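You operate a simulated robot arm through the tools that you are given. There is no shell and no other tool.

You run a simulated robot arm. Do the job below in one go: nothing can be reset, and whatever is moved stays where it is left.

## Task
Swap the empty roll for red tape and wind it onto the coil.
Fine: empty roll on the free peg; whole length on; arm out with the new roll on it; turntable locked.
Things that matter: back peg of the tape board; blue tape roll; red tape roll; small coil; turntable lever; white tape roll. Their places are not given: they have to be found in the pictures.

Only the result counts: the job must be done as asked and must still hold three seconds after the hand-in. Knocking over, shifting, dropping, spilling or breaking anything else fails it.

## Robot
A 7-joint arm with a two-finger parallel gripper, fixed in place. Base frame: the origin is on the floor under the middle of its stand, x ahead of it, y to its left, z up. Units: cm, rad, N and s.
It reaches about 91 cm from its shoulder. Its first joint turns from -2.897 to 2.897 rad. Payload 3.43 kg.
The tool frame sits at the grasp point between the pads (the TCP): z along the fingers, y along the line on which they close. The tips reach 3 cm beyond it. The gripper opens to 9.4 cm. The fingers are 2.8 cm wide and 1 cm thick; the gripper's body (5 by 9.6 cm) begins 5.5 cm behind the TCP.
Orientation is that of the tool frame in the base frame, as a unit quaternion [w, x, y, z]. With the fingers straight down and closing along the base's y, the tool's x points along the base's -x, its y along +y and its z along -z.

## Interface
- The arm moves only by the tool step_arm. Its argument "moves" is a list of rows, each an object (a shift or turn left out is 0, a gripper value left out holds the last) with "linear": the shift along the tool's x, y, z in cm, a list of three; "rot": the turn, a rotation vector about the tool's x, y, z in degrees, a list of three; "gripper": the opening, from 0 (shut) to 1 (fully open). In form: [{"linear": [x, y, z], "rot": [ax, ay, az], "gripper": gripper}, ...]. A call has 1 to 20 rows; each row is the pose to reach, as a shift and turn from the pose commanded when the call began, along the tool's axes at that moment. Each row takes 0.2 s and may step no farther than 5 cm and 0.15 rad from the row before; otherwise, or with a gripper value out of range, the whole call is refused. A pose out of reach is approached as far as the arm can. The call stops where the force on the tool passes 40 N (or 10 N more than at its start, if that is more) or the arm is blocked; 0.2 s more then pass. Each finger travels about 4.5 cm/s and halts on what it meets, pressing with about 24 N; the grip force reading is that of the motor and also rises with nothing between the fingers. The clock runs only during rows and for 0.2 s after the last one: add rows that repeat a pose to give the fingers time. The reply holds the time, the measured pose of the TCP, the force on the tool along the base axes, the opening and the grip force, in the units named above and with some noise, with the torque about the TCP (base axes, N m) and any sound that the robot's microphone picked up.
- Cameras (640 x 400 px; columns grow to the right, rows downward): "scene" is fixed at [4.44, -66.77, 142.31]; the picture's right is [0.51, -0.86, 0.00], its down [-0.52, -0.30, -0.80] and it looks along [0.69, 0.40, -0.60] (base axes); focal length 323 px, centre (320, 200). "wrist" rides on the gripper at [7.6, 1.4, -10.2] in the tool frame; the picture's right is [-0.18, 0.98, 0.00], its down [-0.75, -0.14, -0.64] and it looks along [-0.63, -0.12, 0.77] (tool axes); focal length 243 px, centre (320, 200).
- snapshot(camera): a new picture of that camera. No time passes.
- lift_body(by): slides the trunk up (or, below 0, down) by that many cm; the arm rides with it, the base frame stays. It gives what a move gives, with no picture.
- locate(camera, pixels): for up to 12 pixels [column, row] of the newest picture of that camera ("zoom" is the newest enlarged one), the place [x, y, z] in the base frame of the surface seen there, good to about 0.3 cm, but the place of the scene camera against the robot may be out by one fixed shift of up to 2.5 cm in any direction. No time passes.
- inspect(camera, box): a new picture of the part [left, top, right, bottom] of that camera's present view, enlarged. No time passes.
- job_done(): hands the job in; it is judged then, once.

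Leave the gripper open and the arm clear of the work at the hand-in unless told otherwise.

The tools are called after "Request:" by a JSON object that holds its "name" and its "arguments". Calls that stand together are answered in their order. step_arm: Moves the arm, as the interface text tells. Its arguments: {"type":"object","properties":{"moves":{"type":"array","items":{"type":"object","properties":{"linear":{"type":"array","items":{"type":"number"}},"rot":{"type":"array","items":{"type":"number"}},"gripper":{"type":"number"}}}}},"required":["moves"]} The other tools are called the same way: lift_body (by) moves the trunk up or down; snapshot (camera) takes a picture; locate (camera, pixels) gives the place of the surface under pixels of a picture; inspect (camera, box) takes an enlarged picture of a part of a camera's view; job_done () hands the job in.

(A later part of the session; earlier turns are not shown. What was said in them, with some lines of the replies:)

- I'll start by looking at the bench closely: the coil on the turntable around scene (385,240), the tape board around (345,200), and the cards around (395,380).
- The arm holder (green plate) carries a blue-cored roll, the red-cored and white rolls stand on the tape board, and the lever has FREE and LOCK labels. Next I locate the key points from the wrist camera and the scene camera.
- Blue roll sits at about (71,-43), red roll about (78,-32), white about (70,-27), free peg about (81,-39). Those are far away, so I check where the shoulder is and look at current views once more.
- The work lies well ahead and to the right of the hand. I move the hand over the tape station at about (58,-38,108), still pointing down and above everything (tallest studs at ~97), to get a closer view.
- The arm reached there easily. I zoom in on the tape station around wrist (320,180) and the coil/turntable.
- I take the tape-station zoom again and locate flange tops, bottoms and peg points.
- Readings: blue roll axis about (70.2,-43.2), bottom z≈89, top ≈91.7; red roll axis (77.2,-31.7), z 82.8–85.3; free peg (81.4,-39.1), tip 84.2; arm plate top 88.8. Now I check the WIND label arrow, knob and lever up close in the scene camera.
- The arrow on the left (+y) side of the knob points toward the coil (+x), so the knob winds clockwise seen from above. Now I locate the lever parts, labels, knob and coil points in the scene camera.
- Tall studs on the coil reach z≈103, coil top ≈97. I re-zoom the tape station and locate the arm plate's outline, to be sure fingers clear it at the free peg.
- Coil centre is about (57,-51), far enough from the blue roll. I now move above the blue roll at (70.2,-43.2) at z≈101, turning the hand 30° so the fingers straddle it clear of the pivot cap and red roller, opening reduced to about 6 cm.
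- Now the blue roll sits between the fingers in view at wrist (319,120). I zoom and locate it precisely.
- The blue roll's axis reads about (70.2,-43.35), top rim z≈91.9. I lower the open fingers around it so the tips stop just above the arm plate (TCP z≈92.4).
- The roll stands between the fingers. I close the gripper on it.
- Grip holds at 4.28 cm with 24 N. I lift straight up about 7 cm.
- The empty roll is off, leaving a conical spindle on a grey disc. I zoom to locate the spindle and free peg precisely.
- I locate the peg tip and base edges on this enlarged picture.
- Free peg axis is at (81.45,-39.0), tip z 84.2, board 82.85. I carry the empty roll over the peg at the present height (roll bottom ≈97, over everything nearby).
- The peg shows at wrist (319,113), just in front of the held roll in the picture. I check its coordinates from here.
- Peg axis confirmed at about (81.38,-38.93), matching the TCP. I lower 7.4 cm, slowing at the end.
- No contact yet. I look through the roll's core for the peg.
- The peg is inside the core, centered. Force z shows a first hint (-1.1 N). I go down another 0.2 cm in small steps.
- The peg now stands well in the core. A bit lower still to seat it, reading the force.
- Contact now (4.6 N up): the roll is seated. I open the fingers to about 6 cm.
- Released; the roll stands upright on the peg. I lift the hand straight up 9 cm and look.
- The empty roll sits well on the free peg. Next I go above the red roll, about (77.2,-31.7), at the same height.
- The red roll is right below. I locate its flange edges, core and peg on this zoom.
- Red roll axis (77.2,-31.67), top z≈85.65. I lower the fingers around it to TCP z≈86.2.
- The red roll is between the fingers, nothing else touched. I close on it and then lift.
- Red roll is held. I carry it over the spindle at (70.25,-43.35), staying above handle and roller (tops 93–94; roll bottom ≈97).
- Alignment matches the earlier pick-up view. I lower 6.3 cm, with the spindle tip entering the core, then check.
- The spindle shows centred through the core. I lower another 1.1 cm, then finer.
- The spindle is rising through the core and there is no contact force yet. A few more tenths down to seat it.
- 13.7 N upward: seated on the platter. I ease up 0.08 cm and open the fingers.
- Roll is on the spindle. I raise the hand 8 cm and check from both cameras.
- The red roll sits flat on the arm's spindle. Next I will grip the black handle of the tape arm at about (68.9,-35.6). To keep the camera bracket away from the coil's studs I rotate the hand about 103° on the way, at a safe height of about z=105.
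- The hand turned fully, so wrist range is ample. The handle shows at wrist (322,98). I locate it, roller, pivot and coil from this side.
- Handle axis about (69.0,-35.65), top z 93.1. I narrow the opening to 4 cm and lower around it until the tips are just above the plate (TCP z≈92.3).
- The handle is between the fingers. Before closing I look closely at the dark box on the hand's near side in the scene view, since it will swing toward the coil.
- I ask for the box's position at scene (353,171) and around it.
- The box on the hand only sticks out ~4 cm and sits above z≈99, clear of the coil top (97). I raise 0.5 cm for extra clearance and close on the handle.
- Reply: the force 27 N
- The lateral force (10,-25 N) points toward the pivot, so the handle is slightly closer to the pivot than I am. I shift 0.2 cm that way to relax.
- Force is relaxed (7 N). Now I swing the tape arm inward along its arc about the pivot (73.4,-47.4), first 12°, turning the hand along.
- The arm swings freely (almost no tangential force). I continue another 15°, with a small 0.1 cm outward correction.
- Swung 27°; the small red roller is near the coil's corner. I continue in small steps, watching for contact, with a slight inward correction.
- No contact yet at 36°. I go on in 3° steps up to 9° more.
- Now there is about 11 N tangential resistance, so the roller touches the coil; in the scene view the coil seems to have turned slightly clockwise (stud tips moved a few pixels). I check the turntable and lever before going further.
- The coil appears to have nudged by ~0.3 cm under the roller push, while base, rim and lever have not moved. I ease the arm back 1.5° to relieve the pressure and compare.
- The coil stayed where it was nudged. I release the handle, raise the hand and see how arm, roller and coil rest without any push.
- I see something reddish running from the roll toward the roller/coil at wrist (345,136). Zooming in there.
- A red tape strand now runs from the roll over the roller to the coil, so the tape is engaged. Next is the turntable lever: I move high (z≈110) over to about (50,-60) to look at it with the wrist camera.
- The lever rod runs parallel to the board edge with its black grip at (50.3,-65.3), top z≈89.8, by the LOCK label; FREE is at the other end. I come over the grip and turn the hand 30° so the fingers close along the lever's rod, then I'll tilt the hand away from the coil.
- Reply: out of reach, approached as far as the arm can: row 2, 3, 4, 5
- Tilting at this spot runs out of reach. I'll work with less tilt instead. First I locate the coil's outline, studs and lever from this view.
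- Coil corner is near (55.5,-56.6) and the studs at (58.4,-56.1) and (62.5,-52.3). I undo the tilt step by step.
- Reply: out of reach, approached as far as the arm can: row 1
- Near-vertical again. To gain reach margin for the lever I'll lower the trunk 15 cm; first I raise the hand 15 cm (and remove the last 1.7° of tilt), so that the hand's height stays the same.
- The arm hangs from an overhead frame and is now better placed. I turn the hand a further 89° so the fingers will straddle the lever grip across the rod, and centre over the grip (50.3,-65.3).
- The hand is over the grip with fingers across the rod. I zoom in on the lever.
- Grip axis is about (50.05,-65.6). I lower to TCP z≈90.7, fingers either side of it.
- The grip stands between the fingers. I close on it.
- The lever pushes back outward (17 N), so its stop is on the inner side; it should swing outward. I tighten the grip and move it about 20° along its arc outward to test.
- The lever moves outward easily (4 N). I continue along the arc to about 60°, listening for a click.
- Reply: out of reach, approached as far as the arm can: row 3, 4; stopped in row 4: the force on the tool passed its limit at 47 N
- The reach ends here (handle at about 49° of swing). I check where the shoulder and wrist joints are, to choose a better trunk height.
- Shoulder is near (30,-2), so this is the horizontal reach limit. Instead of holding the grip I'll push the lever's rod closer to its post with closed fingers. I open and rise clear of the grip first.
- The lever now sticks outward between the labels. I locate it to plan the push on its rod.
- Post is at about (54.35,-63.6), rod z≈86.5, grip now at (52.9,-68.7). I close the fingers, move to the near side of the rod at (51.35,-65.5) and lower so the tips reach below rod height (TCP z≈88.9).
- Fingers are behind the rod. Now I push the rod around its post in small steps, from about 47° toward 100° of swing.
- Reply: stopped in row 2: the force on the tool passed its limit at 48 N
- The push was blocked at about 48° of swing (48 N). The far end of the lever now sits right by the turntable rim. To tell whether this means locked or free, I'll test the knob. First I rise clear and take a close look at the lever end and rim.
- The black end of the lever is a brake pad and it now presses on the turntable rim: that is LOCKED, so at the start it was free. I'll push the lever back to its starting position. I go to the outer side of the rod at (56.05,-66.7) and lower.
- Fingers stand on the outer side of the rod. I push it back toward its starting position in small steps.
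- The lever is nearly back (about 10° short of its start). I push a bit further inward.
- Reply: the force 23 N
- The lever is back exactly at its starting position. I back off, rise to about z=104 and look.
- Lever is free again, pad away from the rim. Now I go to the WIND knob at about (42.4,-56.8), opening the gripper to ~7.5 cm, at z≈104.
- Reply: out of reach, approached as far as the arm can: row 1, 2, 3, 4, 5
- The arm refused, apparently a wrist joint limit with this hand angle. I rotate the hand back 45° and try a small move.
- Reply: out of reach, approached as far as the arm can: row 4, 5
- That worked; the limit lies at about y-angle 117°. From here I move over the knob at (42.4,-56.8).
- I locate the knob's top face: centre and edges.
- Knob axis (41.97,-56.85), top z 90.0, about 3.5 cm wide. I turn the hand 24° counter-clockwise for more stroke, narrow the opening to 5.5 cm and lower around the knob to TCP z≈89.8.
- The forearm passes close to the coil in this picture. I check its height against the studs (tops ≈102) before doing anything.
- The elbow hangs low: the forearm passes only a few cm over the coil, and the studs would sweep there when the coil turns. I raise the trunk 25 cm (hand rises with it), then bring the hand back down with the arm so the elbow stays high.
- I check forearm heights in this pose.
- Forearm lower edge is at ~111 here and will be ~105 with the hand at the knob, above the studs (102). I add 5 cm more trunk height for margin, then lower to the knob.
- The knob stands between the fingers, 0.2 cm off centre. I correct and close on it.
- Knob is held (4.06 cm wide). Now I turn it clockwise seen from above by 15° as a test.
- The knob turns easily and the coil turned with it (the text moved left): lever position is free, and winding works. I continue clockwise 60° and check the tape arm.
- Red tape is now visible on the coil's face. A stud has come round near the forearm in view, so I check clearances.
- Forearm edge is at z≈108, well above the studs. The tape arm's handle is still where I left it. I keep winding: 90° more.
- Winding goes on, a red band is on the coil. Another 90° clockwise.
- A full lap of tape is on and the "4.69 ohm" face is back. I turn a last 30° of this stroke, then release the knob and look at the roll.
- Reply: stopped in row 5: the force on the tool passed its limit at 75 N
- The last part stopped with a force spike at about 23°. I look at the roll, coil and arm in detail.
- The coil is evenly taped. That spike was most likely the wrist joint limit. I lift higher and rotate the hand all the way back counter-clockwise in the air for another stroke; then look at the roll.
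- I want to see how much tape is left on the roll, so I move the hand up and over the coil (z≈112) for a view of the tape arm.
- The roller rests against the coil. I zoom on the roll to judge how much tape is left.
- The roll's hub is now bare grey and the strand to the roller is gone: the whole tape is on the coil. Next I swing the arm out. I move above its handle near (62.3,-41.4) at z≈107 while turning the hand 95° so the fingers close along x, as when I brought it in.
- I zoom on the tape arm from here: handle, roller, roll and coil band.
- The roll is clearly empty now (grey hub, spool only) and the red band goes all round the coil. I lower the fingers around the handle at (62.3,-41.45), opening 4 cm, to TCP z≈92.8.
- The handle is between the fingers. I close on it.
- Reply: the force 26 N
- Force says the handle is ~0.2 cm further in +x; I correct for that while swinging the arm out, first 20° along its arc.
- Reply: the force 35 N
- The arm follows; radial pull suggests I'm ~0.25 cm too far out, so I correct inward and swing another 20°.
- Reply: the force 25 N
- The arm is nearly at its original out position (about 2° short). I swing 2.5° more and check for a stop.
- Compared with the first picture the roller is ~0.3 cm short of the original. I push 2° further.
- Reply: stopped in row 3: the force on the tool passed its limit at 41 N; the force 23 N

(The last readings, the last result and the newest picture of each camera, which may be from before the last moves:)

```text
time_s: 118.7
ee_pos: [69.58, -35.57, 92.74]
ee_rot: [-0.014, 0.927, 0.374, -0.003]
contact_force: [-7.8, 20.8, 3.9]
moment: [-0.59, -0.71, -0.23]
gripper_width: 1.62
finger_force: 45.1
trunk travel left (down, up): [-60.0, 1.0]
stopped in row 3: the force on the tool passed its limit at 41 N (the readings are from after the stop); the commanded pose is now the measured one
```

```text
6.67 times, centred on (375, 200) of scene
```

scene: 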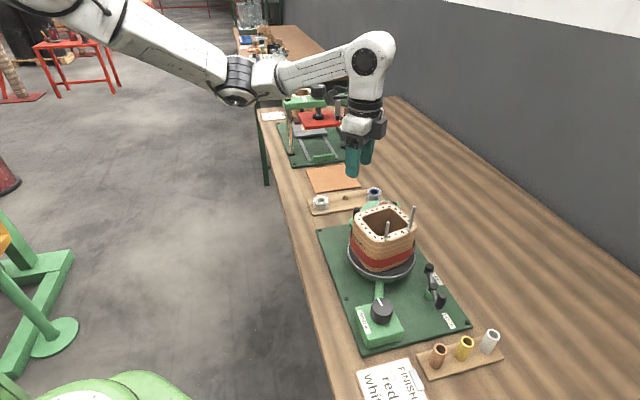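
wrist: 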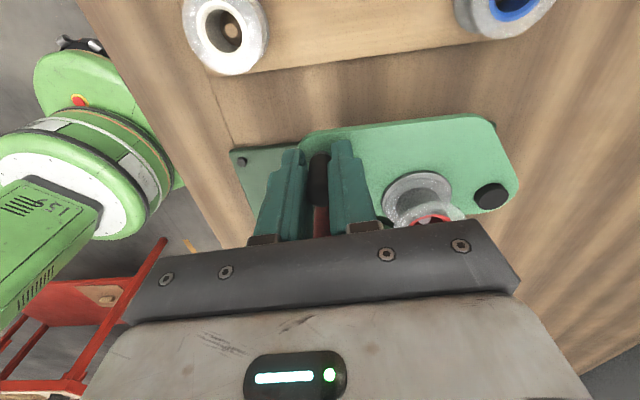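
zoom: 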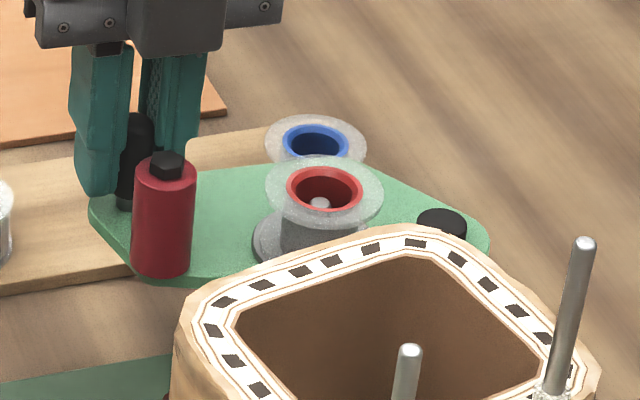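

The arm matches its original out position. I open the fingers and lift straight up.

Request:
{"name": "step_arm", "arguments": {"moves": [{"linear": [0, 0, 0], "gripper": 0.25}, {"linear": [0, 0, 0], "gripper": 0.4}, {"linear": [0, 0, 0], "gripper": 0.43}, {"linear": [0, 0, -1.5]}, {"linear": [0, 0, -4]}, {"linear": [0, 0, -8]}, {"linear": [0, 0, -12]}, {"linear": [0, 0, -16]}, {"linear": [0, 0, -16]}]}}

Request:
{"name": "snapshot", "arguments": {"camera": "wrist"}}

Request:
{"name": "snapshot", "arguments": {"camera": "scene"}}

Request:
{"name": "inspect", "arguments": {"camera": "wrist", "box": [220, 0, 480, 220]}}

```text
time_s: 120.7
ee_pos: [69.64, -36.0, 108.61]
ee_rot: [-0.011, 0.928, 0.374, -0.003]
contact_force: [0.2, -0.7, -1.1]
moment: [0.0, -0.05, 0.01]
gripper_width: 4.05
finger_force: 0.0
trunk travel left (down, up): [-60.0, 1.0]
```

```text
taken
```

wrist: 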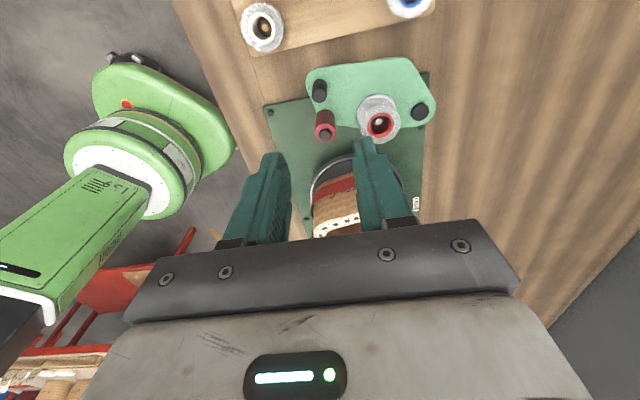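

```text
taken
```

scene: 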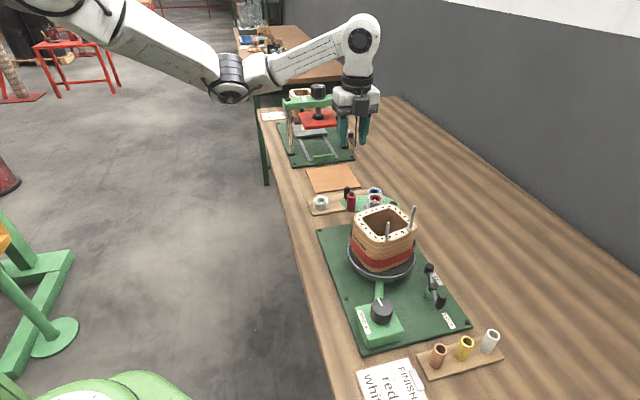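

```text
1.82 times, centred on (350, 110) of wrist
```

zoom: 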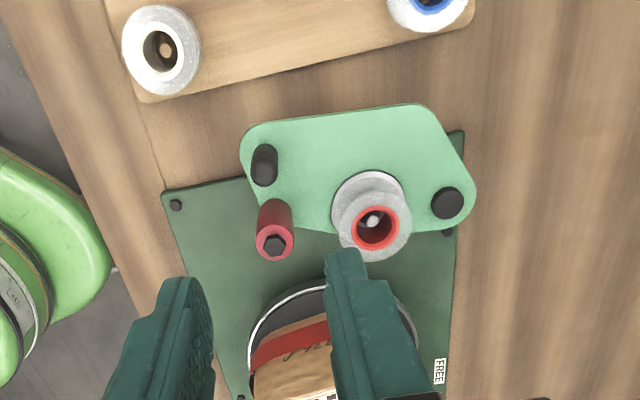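

The arm is out with the roll on it. Last: lock the turntable. I travel high (z≈120) over to about (50,-58), rotating the hand back 136° on the way.

Request:
{"name": "step_arm", "arguments": {"moves": [{"linear": [0, 0, -2], "rot": [0, 0, -8]}, {"linear": [0, 0, -5], "rot": [0, 0, -16]}, {"linear": [-1.5, 0.1, -8], "rot": [0, 0, -24]}, {"linear": [-3.5, 0.25, -11.4], "rot": [0, 0, -32]}, {"linear": [-5.5, 0.4, -11.4], "rot": [0, 0, -40]}, {"linear": [-7.5, 0.55, -11.4], "rot": [0, 0, -48]}, {"linear": [-9.5, 0.7, -11.4], "rot": [0, 0, -56]}, {"linear": [-11.5, 0.85, -11.4], "rot": [0, 0, -64]}, {"linear": [-13.5, 1.0, -11.4], "rot": [0, 0, -72]}, {"linear": [-15.5, 1.15, -11.4], "rot": [0, 0, -80]}, {"linear": [-17.5, 1.3, -11.4], "rot": [0, 0, -88]}, {"linear": [-19.5, 1.45, -11.4], "rot": [0, 0, -96]}, {"linear": [-21.5, 1.6, -11.4], "rot": [0, 0, -104]}, {"linear": [-23.5, 1.75, -11.4], "rot": [0, 0, -112]}, {"linear": [-25.5, 1.9, -11.4], "rot": [0, 0, -120]}, {"linear": [-27.5, 2.1, -11.4], "rot": [0, 0, -128]}, {"linear": [-29.4, 2.24, -11.4], "rot": [0, 0, -136]}, {"linear": [-29.4, 2.24, -11.4], "rot": [0, 0, -136]}]}}

Request:
{"name": "snapshot", "arguments": {"camera": "wrist"}}

Request:
{"name": "snapshot", "arguments": {"camera": "scene"}}

```text
time_s: 124.5
ee_pos: [50.28, -58.11, 120.01]
ee_rot: [-0.007, -0.001, 1.0, 0.009]
contact_force: [0.9, 0.8, 0.4]
moment: [-0.01, 0.02, 0.01]
gripper_width: 4.05
finger_force: 0.1
trunk travel left (down, up): [-60.0, 1.0]
```

```text
taken
```

wrist: 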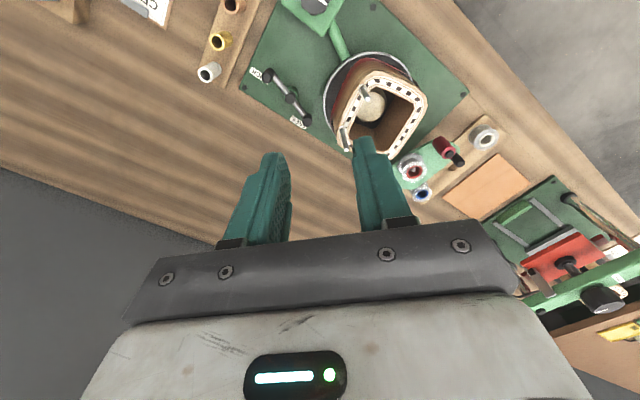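

```text
taken
```

scene: 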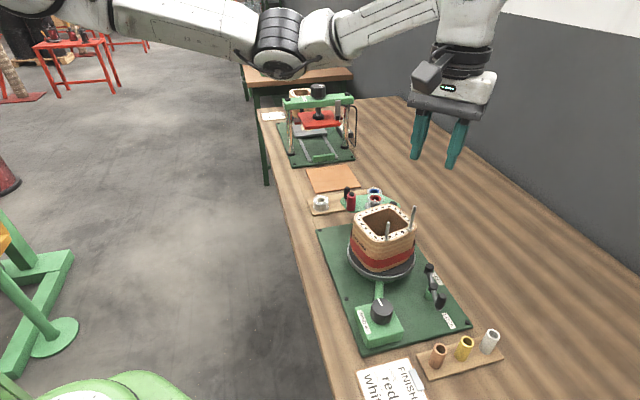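

I close the fingers, straighten a 1.3° residual tilt, and shift to (50.3,-63) before lowering the trunk 18 cm.

Request:
{"name": "step_arm", "arguments": {"moves": [{"linear": [0, -1.5, 0], "rot": [1.03, -0.8, 0], "gripper": 0.2}, {"linear": [0, -3, 0], "rot": [1.03, -0.8, 0], "gripper": 0}, {"linear": [0, -4.9, 0], "rot": [1.03, -0.8, 0]}, {"linear": [0, -4.9, 0], "rot": [1.03, -0.8, 0]}]}}

Request:
{"name": "lift_body", "arguments": {"by": -18}}

Request:
{"name": "snapshot", "arguments": {"camera": "scene"}}

Request:
{"name": "snapshot", "arguments": {"camera": "wrist"}}

```text
time_s: 125.5
ee_pos: [50.32, -63.11, 119.7]
ee_rot: [-0.001, 0.0, 1.0, 0.0]
contact_force: [-0.7, 0.2, 0.6]
moment: [-0.01, 0.03, 0.0]
gripper_width: 0.01
finger_force: 23.6
trunk travel left (down, up): [-60.0, 1.0]
```

```text
time_s: 127.5
ee_pos: [50.37, -62.96, 101.78]
ee_rot: [0.0, 0.0, 1.0, 0.0]
contact_force: [0.7, 0.8, 0.3]
moment: [0.02, -0.02, 0.03]
gripper_width: 0.02
finger_force: 24.4
trunk travel left (down, up): [-42.0, 19.0]
```

```text
taken
```

scene: 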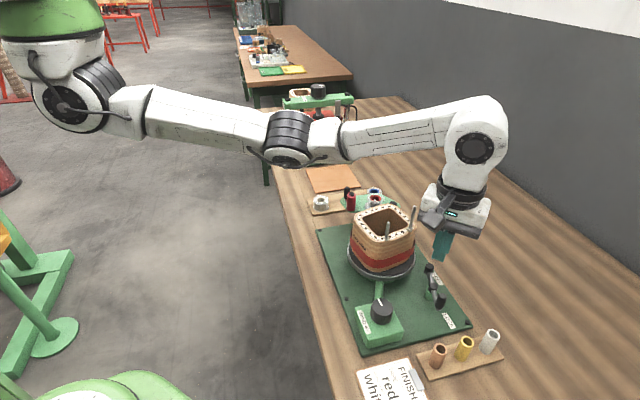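

```text
taken
```

wrist: 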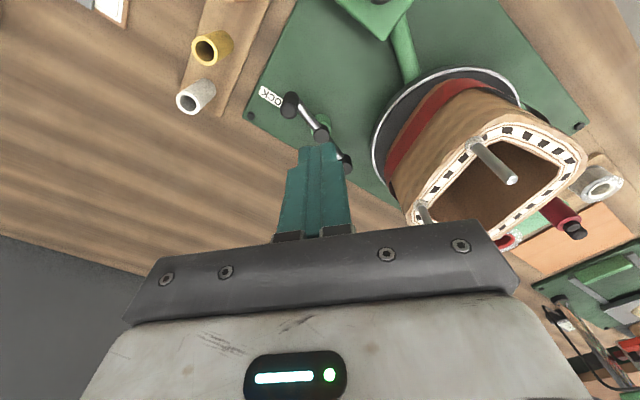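

Now I lower the closed fingers on the inner side of the lever rod at (50.85,-62.5), tips just below rod height (TCP z≈88.9).

Request:
{"name": "step_arm", "arguments": {"moves": [{"linear": [-0.48, 0.46, 3]}, {"linear": [-0.48, 0.46, 6]}, {"linear": [-0.48, 0.46, 9]}, {"linear": [-0.48, 0.46, 11.5]}, {"linear": [-0.48, 0.46, 12.9]}, {"linear": [-0.48, 0.46, 12.9]}]}}

Request:
{"name": "snapshot", "arguments": {"camera": "wrist"}}

Request:
{"name": "snapshot", "arguments": {"camera": "scene"}}

Request:
{"name": "inspect", "arguments": {"camera": "scene", "box": [360, 200, 490, 340]}}

```text
time_s: 128.9
ee_pos: [50.75, -62.46, 88.86]
ee_rot: [0.0, 0.0, 1.0, 0.001]
contact_force: [-0.4, -0.7, -0.9]
moment: [0.01, 0.06, 0.0]
gripper_width: 0.0
finger_force: 24.4
trunk travel left (down, up): [-42.0, 19.0]
```

```text
taken
```

wrist: 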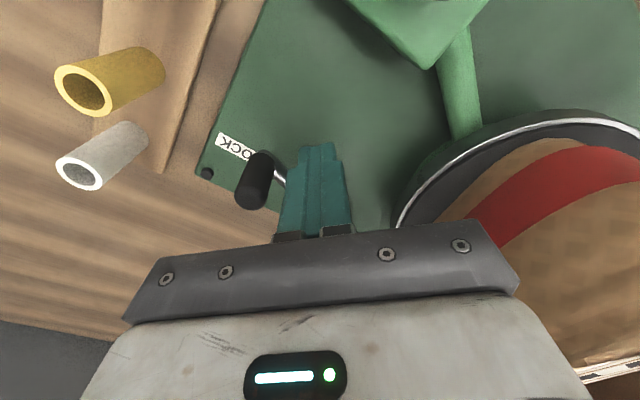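

```text
taken
```

scene: 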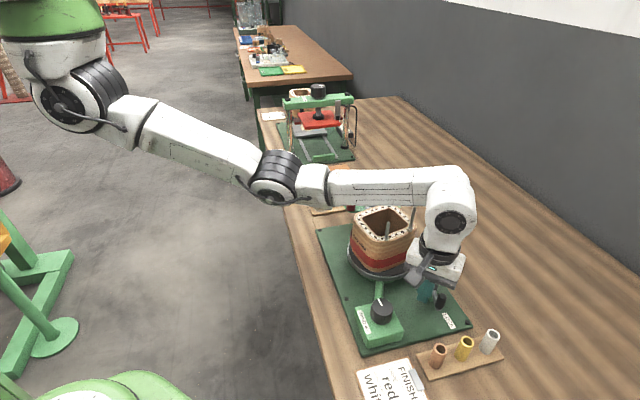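

```text
2.86 times, centred on (425, 270) of scene
```

zoom: 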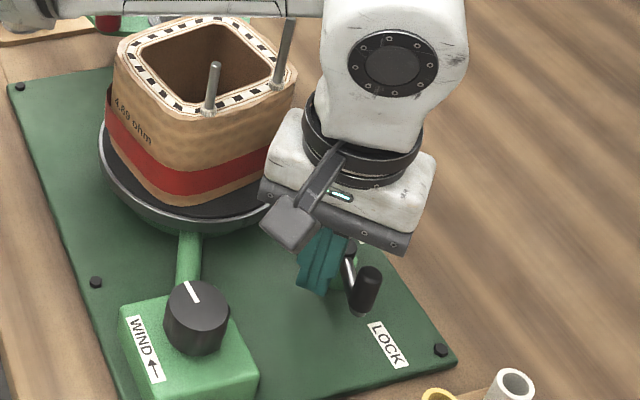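

Fingers are on the inner side of the rod, clear of coil and studs. I push the lever outward toward LOCK along its arc.

Request:
{"name": "step_arm", "arguments": {"moves": [{"linear": [-0.3, -0.6, 0]}, {"linear": [-0.2, -1.2, 0]}, {"linear": [-0.25, -1.6, 0]}, {"linear": [-0.3, -2.0, 0]}, {"linear": [-0.45, -2.3, 0]}, {"linear": [-0.6, -2.6, 0]}, {"linear": [-0.6, -2.6, 0]}]}}

Request:
{"name": "inspect", "arguments": {"camera": "scene", "box": [360, 200, 490, 340]}}

Request:
{"name": "snapshot", "arguments": {"camera": "wrist"}}

```text
time_s: 130.5
ee_pos: [51.37, -65.07, 88.83]
ee_rot: [0.0, 0.0, 1.0, 0.0]
contact_force: [0.0, -0.5, 0.0]
moment: [0.02, 0.01, -0.02]
gripper_width: 0.0
finger_force: 23.8
trunk travel left (down, up): [-42.0, 19.0]
```

```text
2.86 times, centred on (425, 270) of scene
```

zoom: 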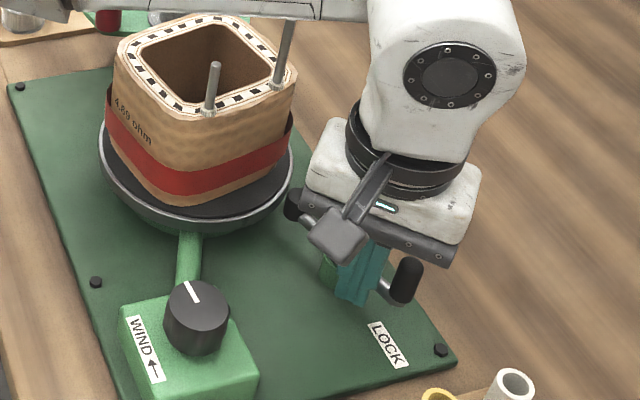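

```text
taken
```

wrist: 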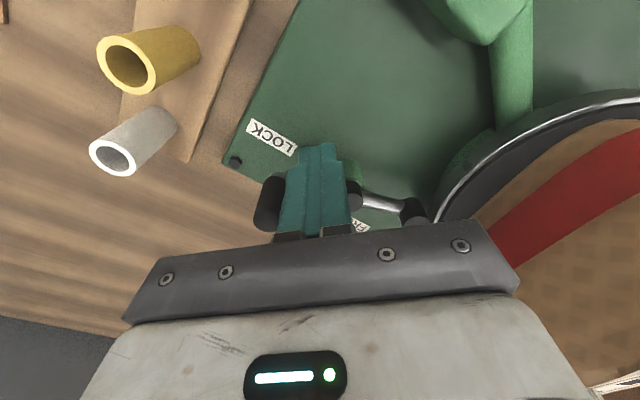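

The pad is close to the rim. I push on gently until it stops.

Request:
{"name": "step_arm", "arguments": {"moves": [{"linear": [-0.15, -0.25, 0]}, {"linear": [-0.28, -0.43, 0]}, {"linear": [-0.36, -0.52, 0]}, {"linear": [-0.44, -0.6, 0]}, {"linear": [-0.44, -0.6, 0]}]}}

Request:
{"name": "inspect", "arguments": {"camera": "scene", "box": [400, 250, 460, 320]}}

```text
time_s: 131.7
ee_pos: [51.78, -65.67, 88.85]
ee_rot: [-0.001, 0.001, 1.0, 0.0]
contact_force: [0.0, 0.7, -0.6]
moment: [-0.03, 0.01, -0.01]
gripper_width: 0.02
finger_force: 24.0
trunk travel left (down, up): [-42.0, 19.0]
```

```text
5.71 times, centred on (430, 285) of scene
```

zoom: 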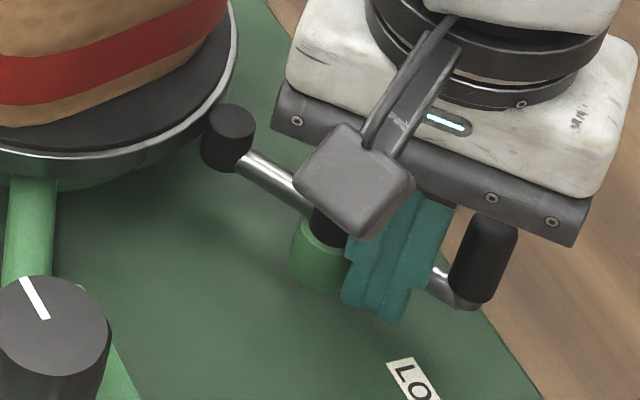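

It matches the earlier stopped position in the picture, but no force yet. A few more small steps to press the pad firmly.

Request:
{"name": "step_arm", "arguments": {"moves": [{"linear": [-0.12, -0.05, 0]}, {"linear": [-0.24, -0.1, 0]}, {"linear": [-0.36, -0.14, 0]}, {"linear": [-0.36, -0.14, 0]}]}}

Request:
{"name": "inspect", "arguments": {"camera": "scene", "box": [400, 250, 460, 320]}}

```text
time_s: 132.7
ee_pos: [51.96, -65.79, 88.67]
ee_rot: [-0.001, 0.002, 1.0, 0.002]
contact_force: [-24.7, 21.3, 5.3]
moment: [0.52, 0.59, 0.02]
gripper_width: 0.0
finger_force: 23.9
trunk travel left (down, up): [-42.0, 19.0]
```

```text
5.71 times, centred on (430, 285) of scene
```

zoom: 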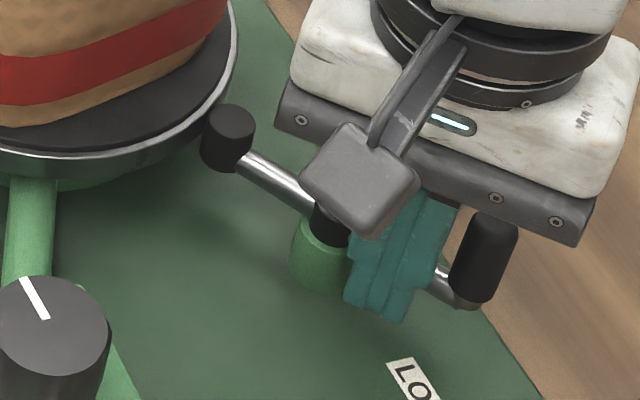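

33 N against a hard stop, pad firmly on the rim: locked. I back away from the rod and lift clear.

Request:
{"name": "step_arm", "arguments": {"moves": [{"linear": [0.5, 0.3, 0]}, {"linear": [0.9, 0.6, 0]}, {"linear": [0.9, 0.6, -3]}, {"linear": [0.9, 0.6, -7]}, {"linear": [0.9, 0.6, -11]}, {"linear": [0.9, 0.6, -15]}, {"linear": [0.9, 0.6, -15]}]}}

Request:
{"name": "snapshot", "arguments": {"camera": "scene"}}

Request:
{"name": "inspect", "arguments": {"camera": "scene", "box": [400, 250, 460, 320]}}

Request:
{"name": "inspect", "arguments": {"camera": "scene", "box": [330, 170, 430, 290]}}

```text
time_s: 134.3
ee_pos: [51.34, -65.22, 103.81]
ee_rot: [0.0, 0.0, 1.0, 0.001]
contact_force: [-0.7, 0.9, 0.5]
moment: [0.0, 0.0, -0.02]
gripper_width: 0.0
finger_force: 24.2
trunk travel left (down, up): [-42.0, 19.0]
```

```text
taken
```

scene: 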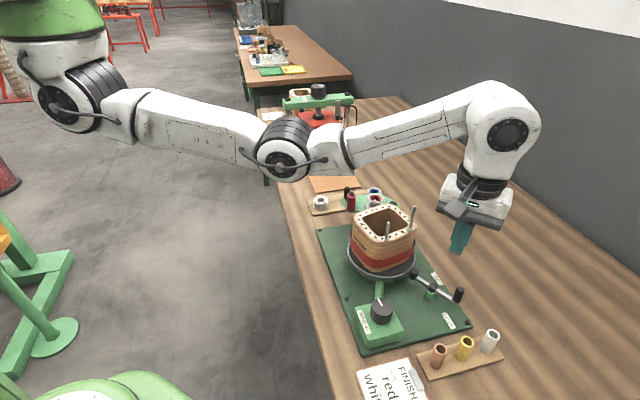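

```text
5.71 times, centred on (430, 285) of scene
```

zoom: 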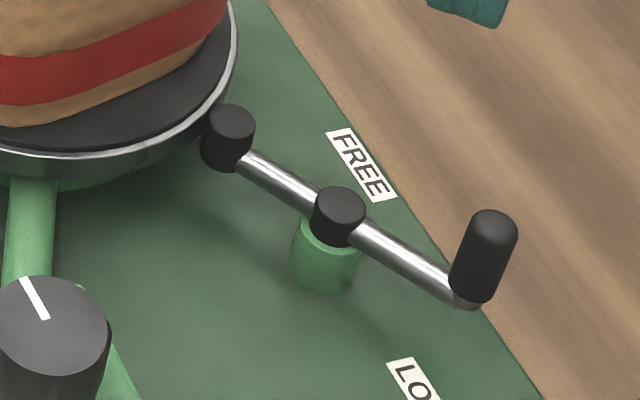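

```text
3.33 times, centred on (380, 230) of scene
```

zoom: 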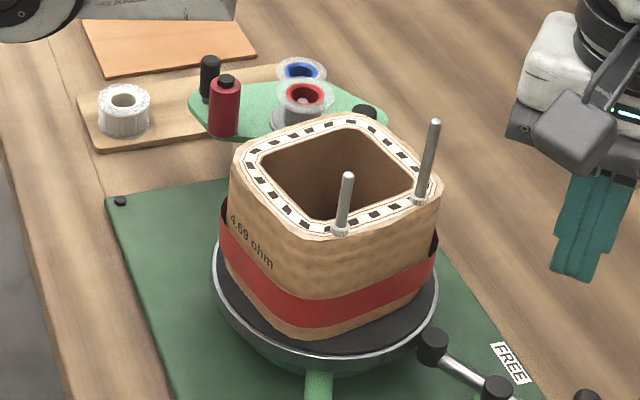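

Everything looks right: lever at its LOCK stop with the pad on the rim, arm out with the spent red spool, the blue empty roll on the free peg. I retreat the hand up and away, and open the gripper.

Request:
{"name": "step_arm", "arguments": {"moves": [{"linear": [0, 0, -4], "gripper": 0.3}, {"linear": [1, 1, -8], "gripper": 0.6}, {"linear": [3, 4, -12], "gripper": 1}, {"linear": [5, 8, -12]}, {"linear": [6.5, 12, -12]}, {"linear": [8, 16, -12]}, {"linear": [9, 20, -12]}, {"linear": [9.5, 24, -12]}, {"linear": [9.5, 24, -12]}, {"linear": [9.5, 24, -12]}]}}

Request:
{"name": "snapshot", "arguments": {"camera": "scene"}}

Request:
{"name": "snapshot", "arguments": {"camera": "wrist"}}

Request:
{"name": "inspect", "arguments": {"camera": "scene", "box": [300, 170, 480, 350]}}

```text
refused: row 3 steps farther than a row can; nothing moved
```

```text
taken
```

scene: 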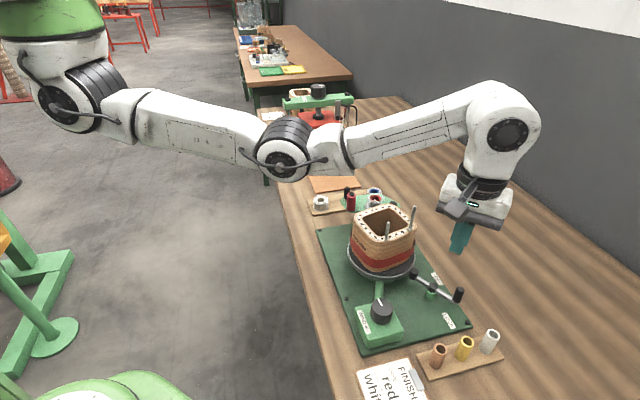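

```text
taken
```

wrist: 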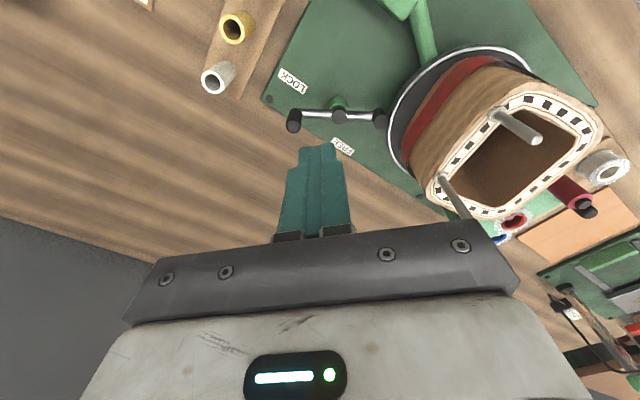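

```text
2.22 times, centred on (390, 260) of scene
```

zoom: 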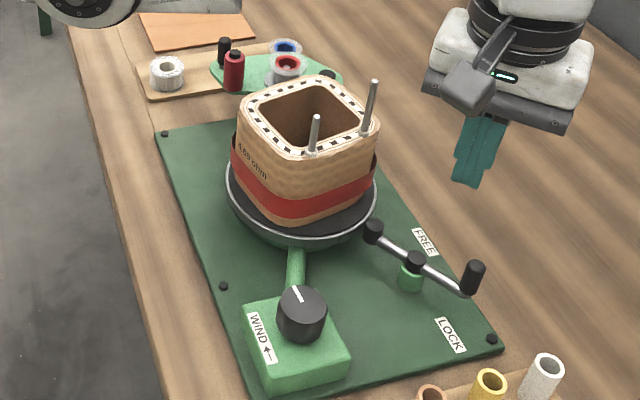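

One row was too long and nothing moved. I repeat the retreat with shorter steps.

Request:
{"name": "step_arm", "arguments": {"moves": [{"linear": [0, 0, -4], "gripper": 0.3}, {"linear": [0.5, 1, -8], "gripper": 0.6}, {"linear": [1.5, 3.5, -11], "gripper": 1}, {"linear": [3, 7, -12]}, {"linear": [4.5, 10.5, -12]}, {"linear": [6, 14, -12]}, {"linear": [7.5, 17.5, -12]}, {"linear": [8.5, 21, -12]}, {"linear": [9.5, 24, -12]}, {"linear": [9.5, 24, -12]}]}}

Request:
{"name": "snapshot", "arguments": {"camera": "scene"}}

Request:
{"name": "snapshot", "arguments": {"camera": "wrist"}}

Request:
{"name": "inspect", "arguments": {"camera": "scene", "box": [300, 170, 480, 350]}}

```text
time_s: 136.5
ee_pos: [41.75, -41.15, 115.66]
ee_rot: [0.0, 0.001, 1.0, 0.001]
contact_force: [-0.3, 0.3, 0.1]
moment: [0.01, 0.0, -0.02]
gripper_width: 9.39
finger_force: 0.1
trunk travel left (down, up): [-42.0, 19.0]
```

```text
taken
```

scene: 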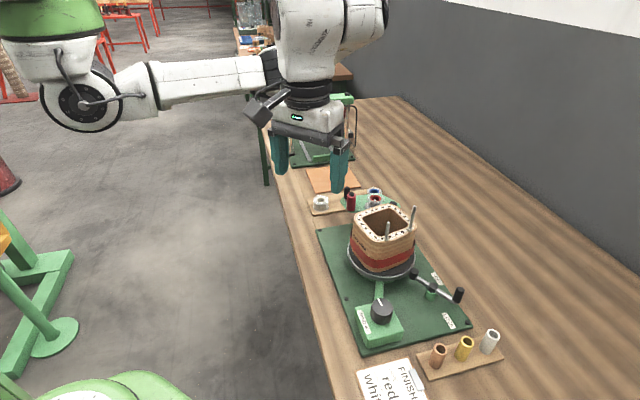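

```text
taken
```

wrist: 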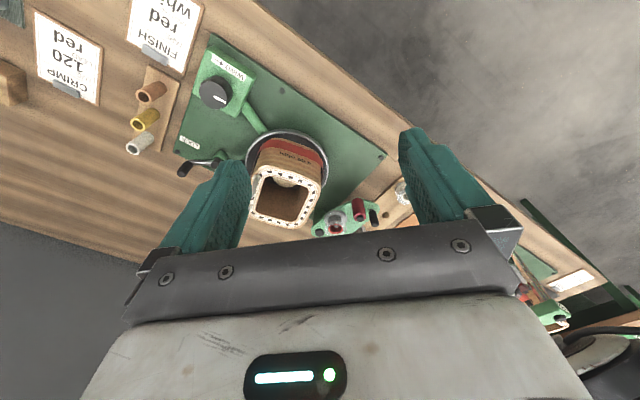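

```text
2.22 times, centred on (390, 260) of scene
```

zoom: 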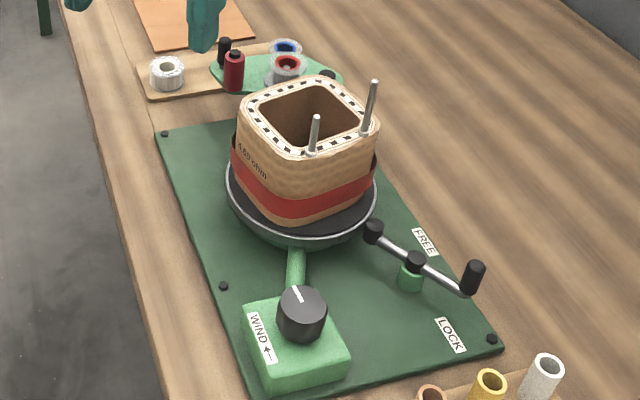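

Hand is clear and open. One last close look at the tape station and the coil before handing in.

Request:
{"name": "inspect", "arguments": {"camera": "wrist", "box": [300, 180, 430, 250]}}

Request:
{"name": "inspect", "arguments": {"camera": "scene", "box": [305, 175, 425, 240]}}

Request:
{"name": "inspect", "arguments": {"camera": "wrist", "box": [170, 100, 340, 240]}}

```text
4.92 times, centred on (365, 215) of wrist
```

zoom: 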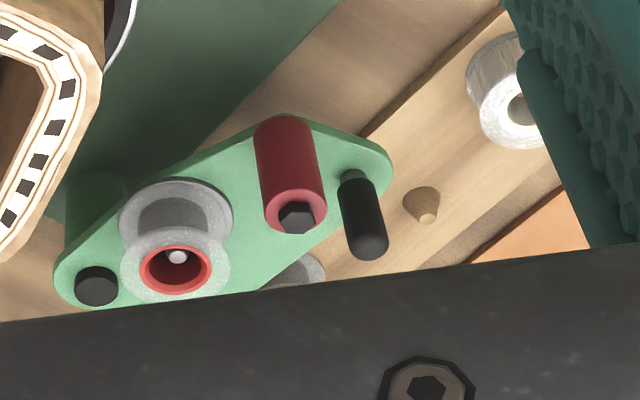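

```text
5.33 times, centred on (365, 208) of scene
```

zoom: 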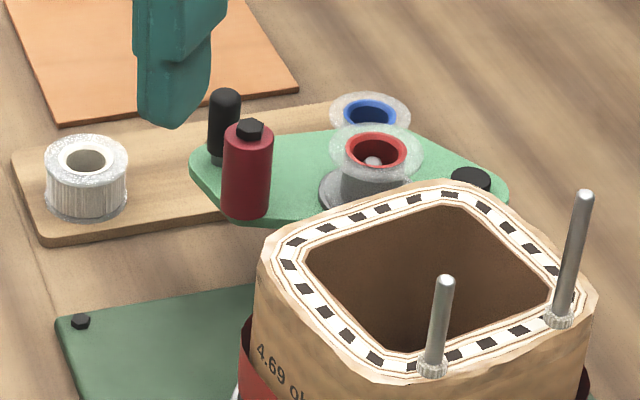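

```text
2.86 times, centred on (255, 170) of wrist
```

zoom: 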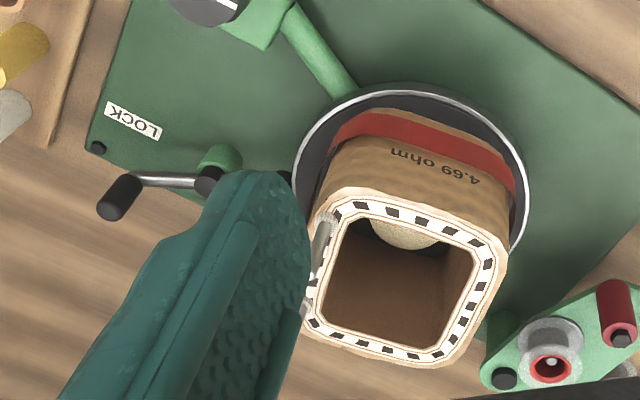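

All points check out: empty blue roll on the free back peg, red tape fully wound (spool bare), tape arm out with the red roll on its spindle, lever at its LOCK stop with the pad on the rim, other rolls undisturbed, hand open and clear. I hand in the job.

Request:
{"name": "job_done", "arguments": {}}

```text
The job is handed in.
```

I swapped the rolls, wound the red tape onto the coil and handed the job in. The result has not come back yet.

- **Empty roll:** the blue roll is on the free back peg.
- **Red tape:** it is all on the coil. The red spool shows a bare grey hub and the strand to the roller is gone.
- **Tape arm:** it is swung out to where it started, with the red roll on its spindle.
- **Turntable:** the lever is pushed to its hard stop with the brake pad on the rim. I did not test the lock by turning the knob afterwards. I take this as locked because the coil turned freely at the lever's other end. It does not match the printed labels neatly: the grip sat nearest the LOCK label while the coil was turning.

While swinging the arm in, the roller pushed the coil about 0.5 cm on the turntable. I left it there, and it still looked about centred at the end. Nothing else looked disturbed in the last pictures. The gripper is open and clear of the work.
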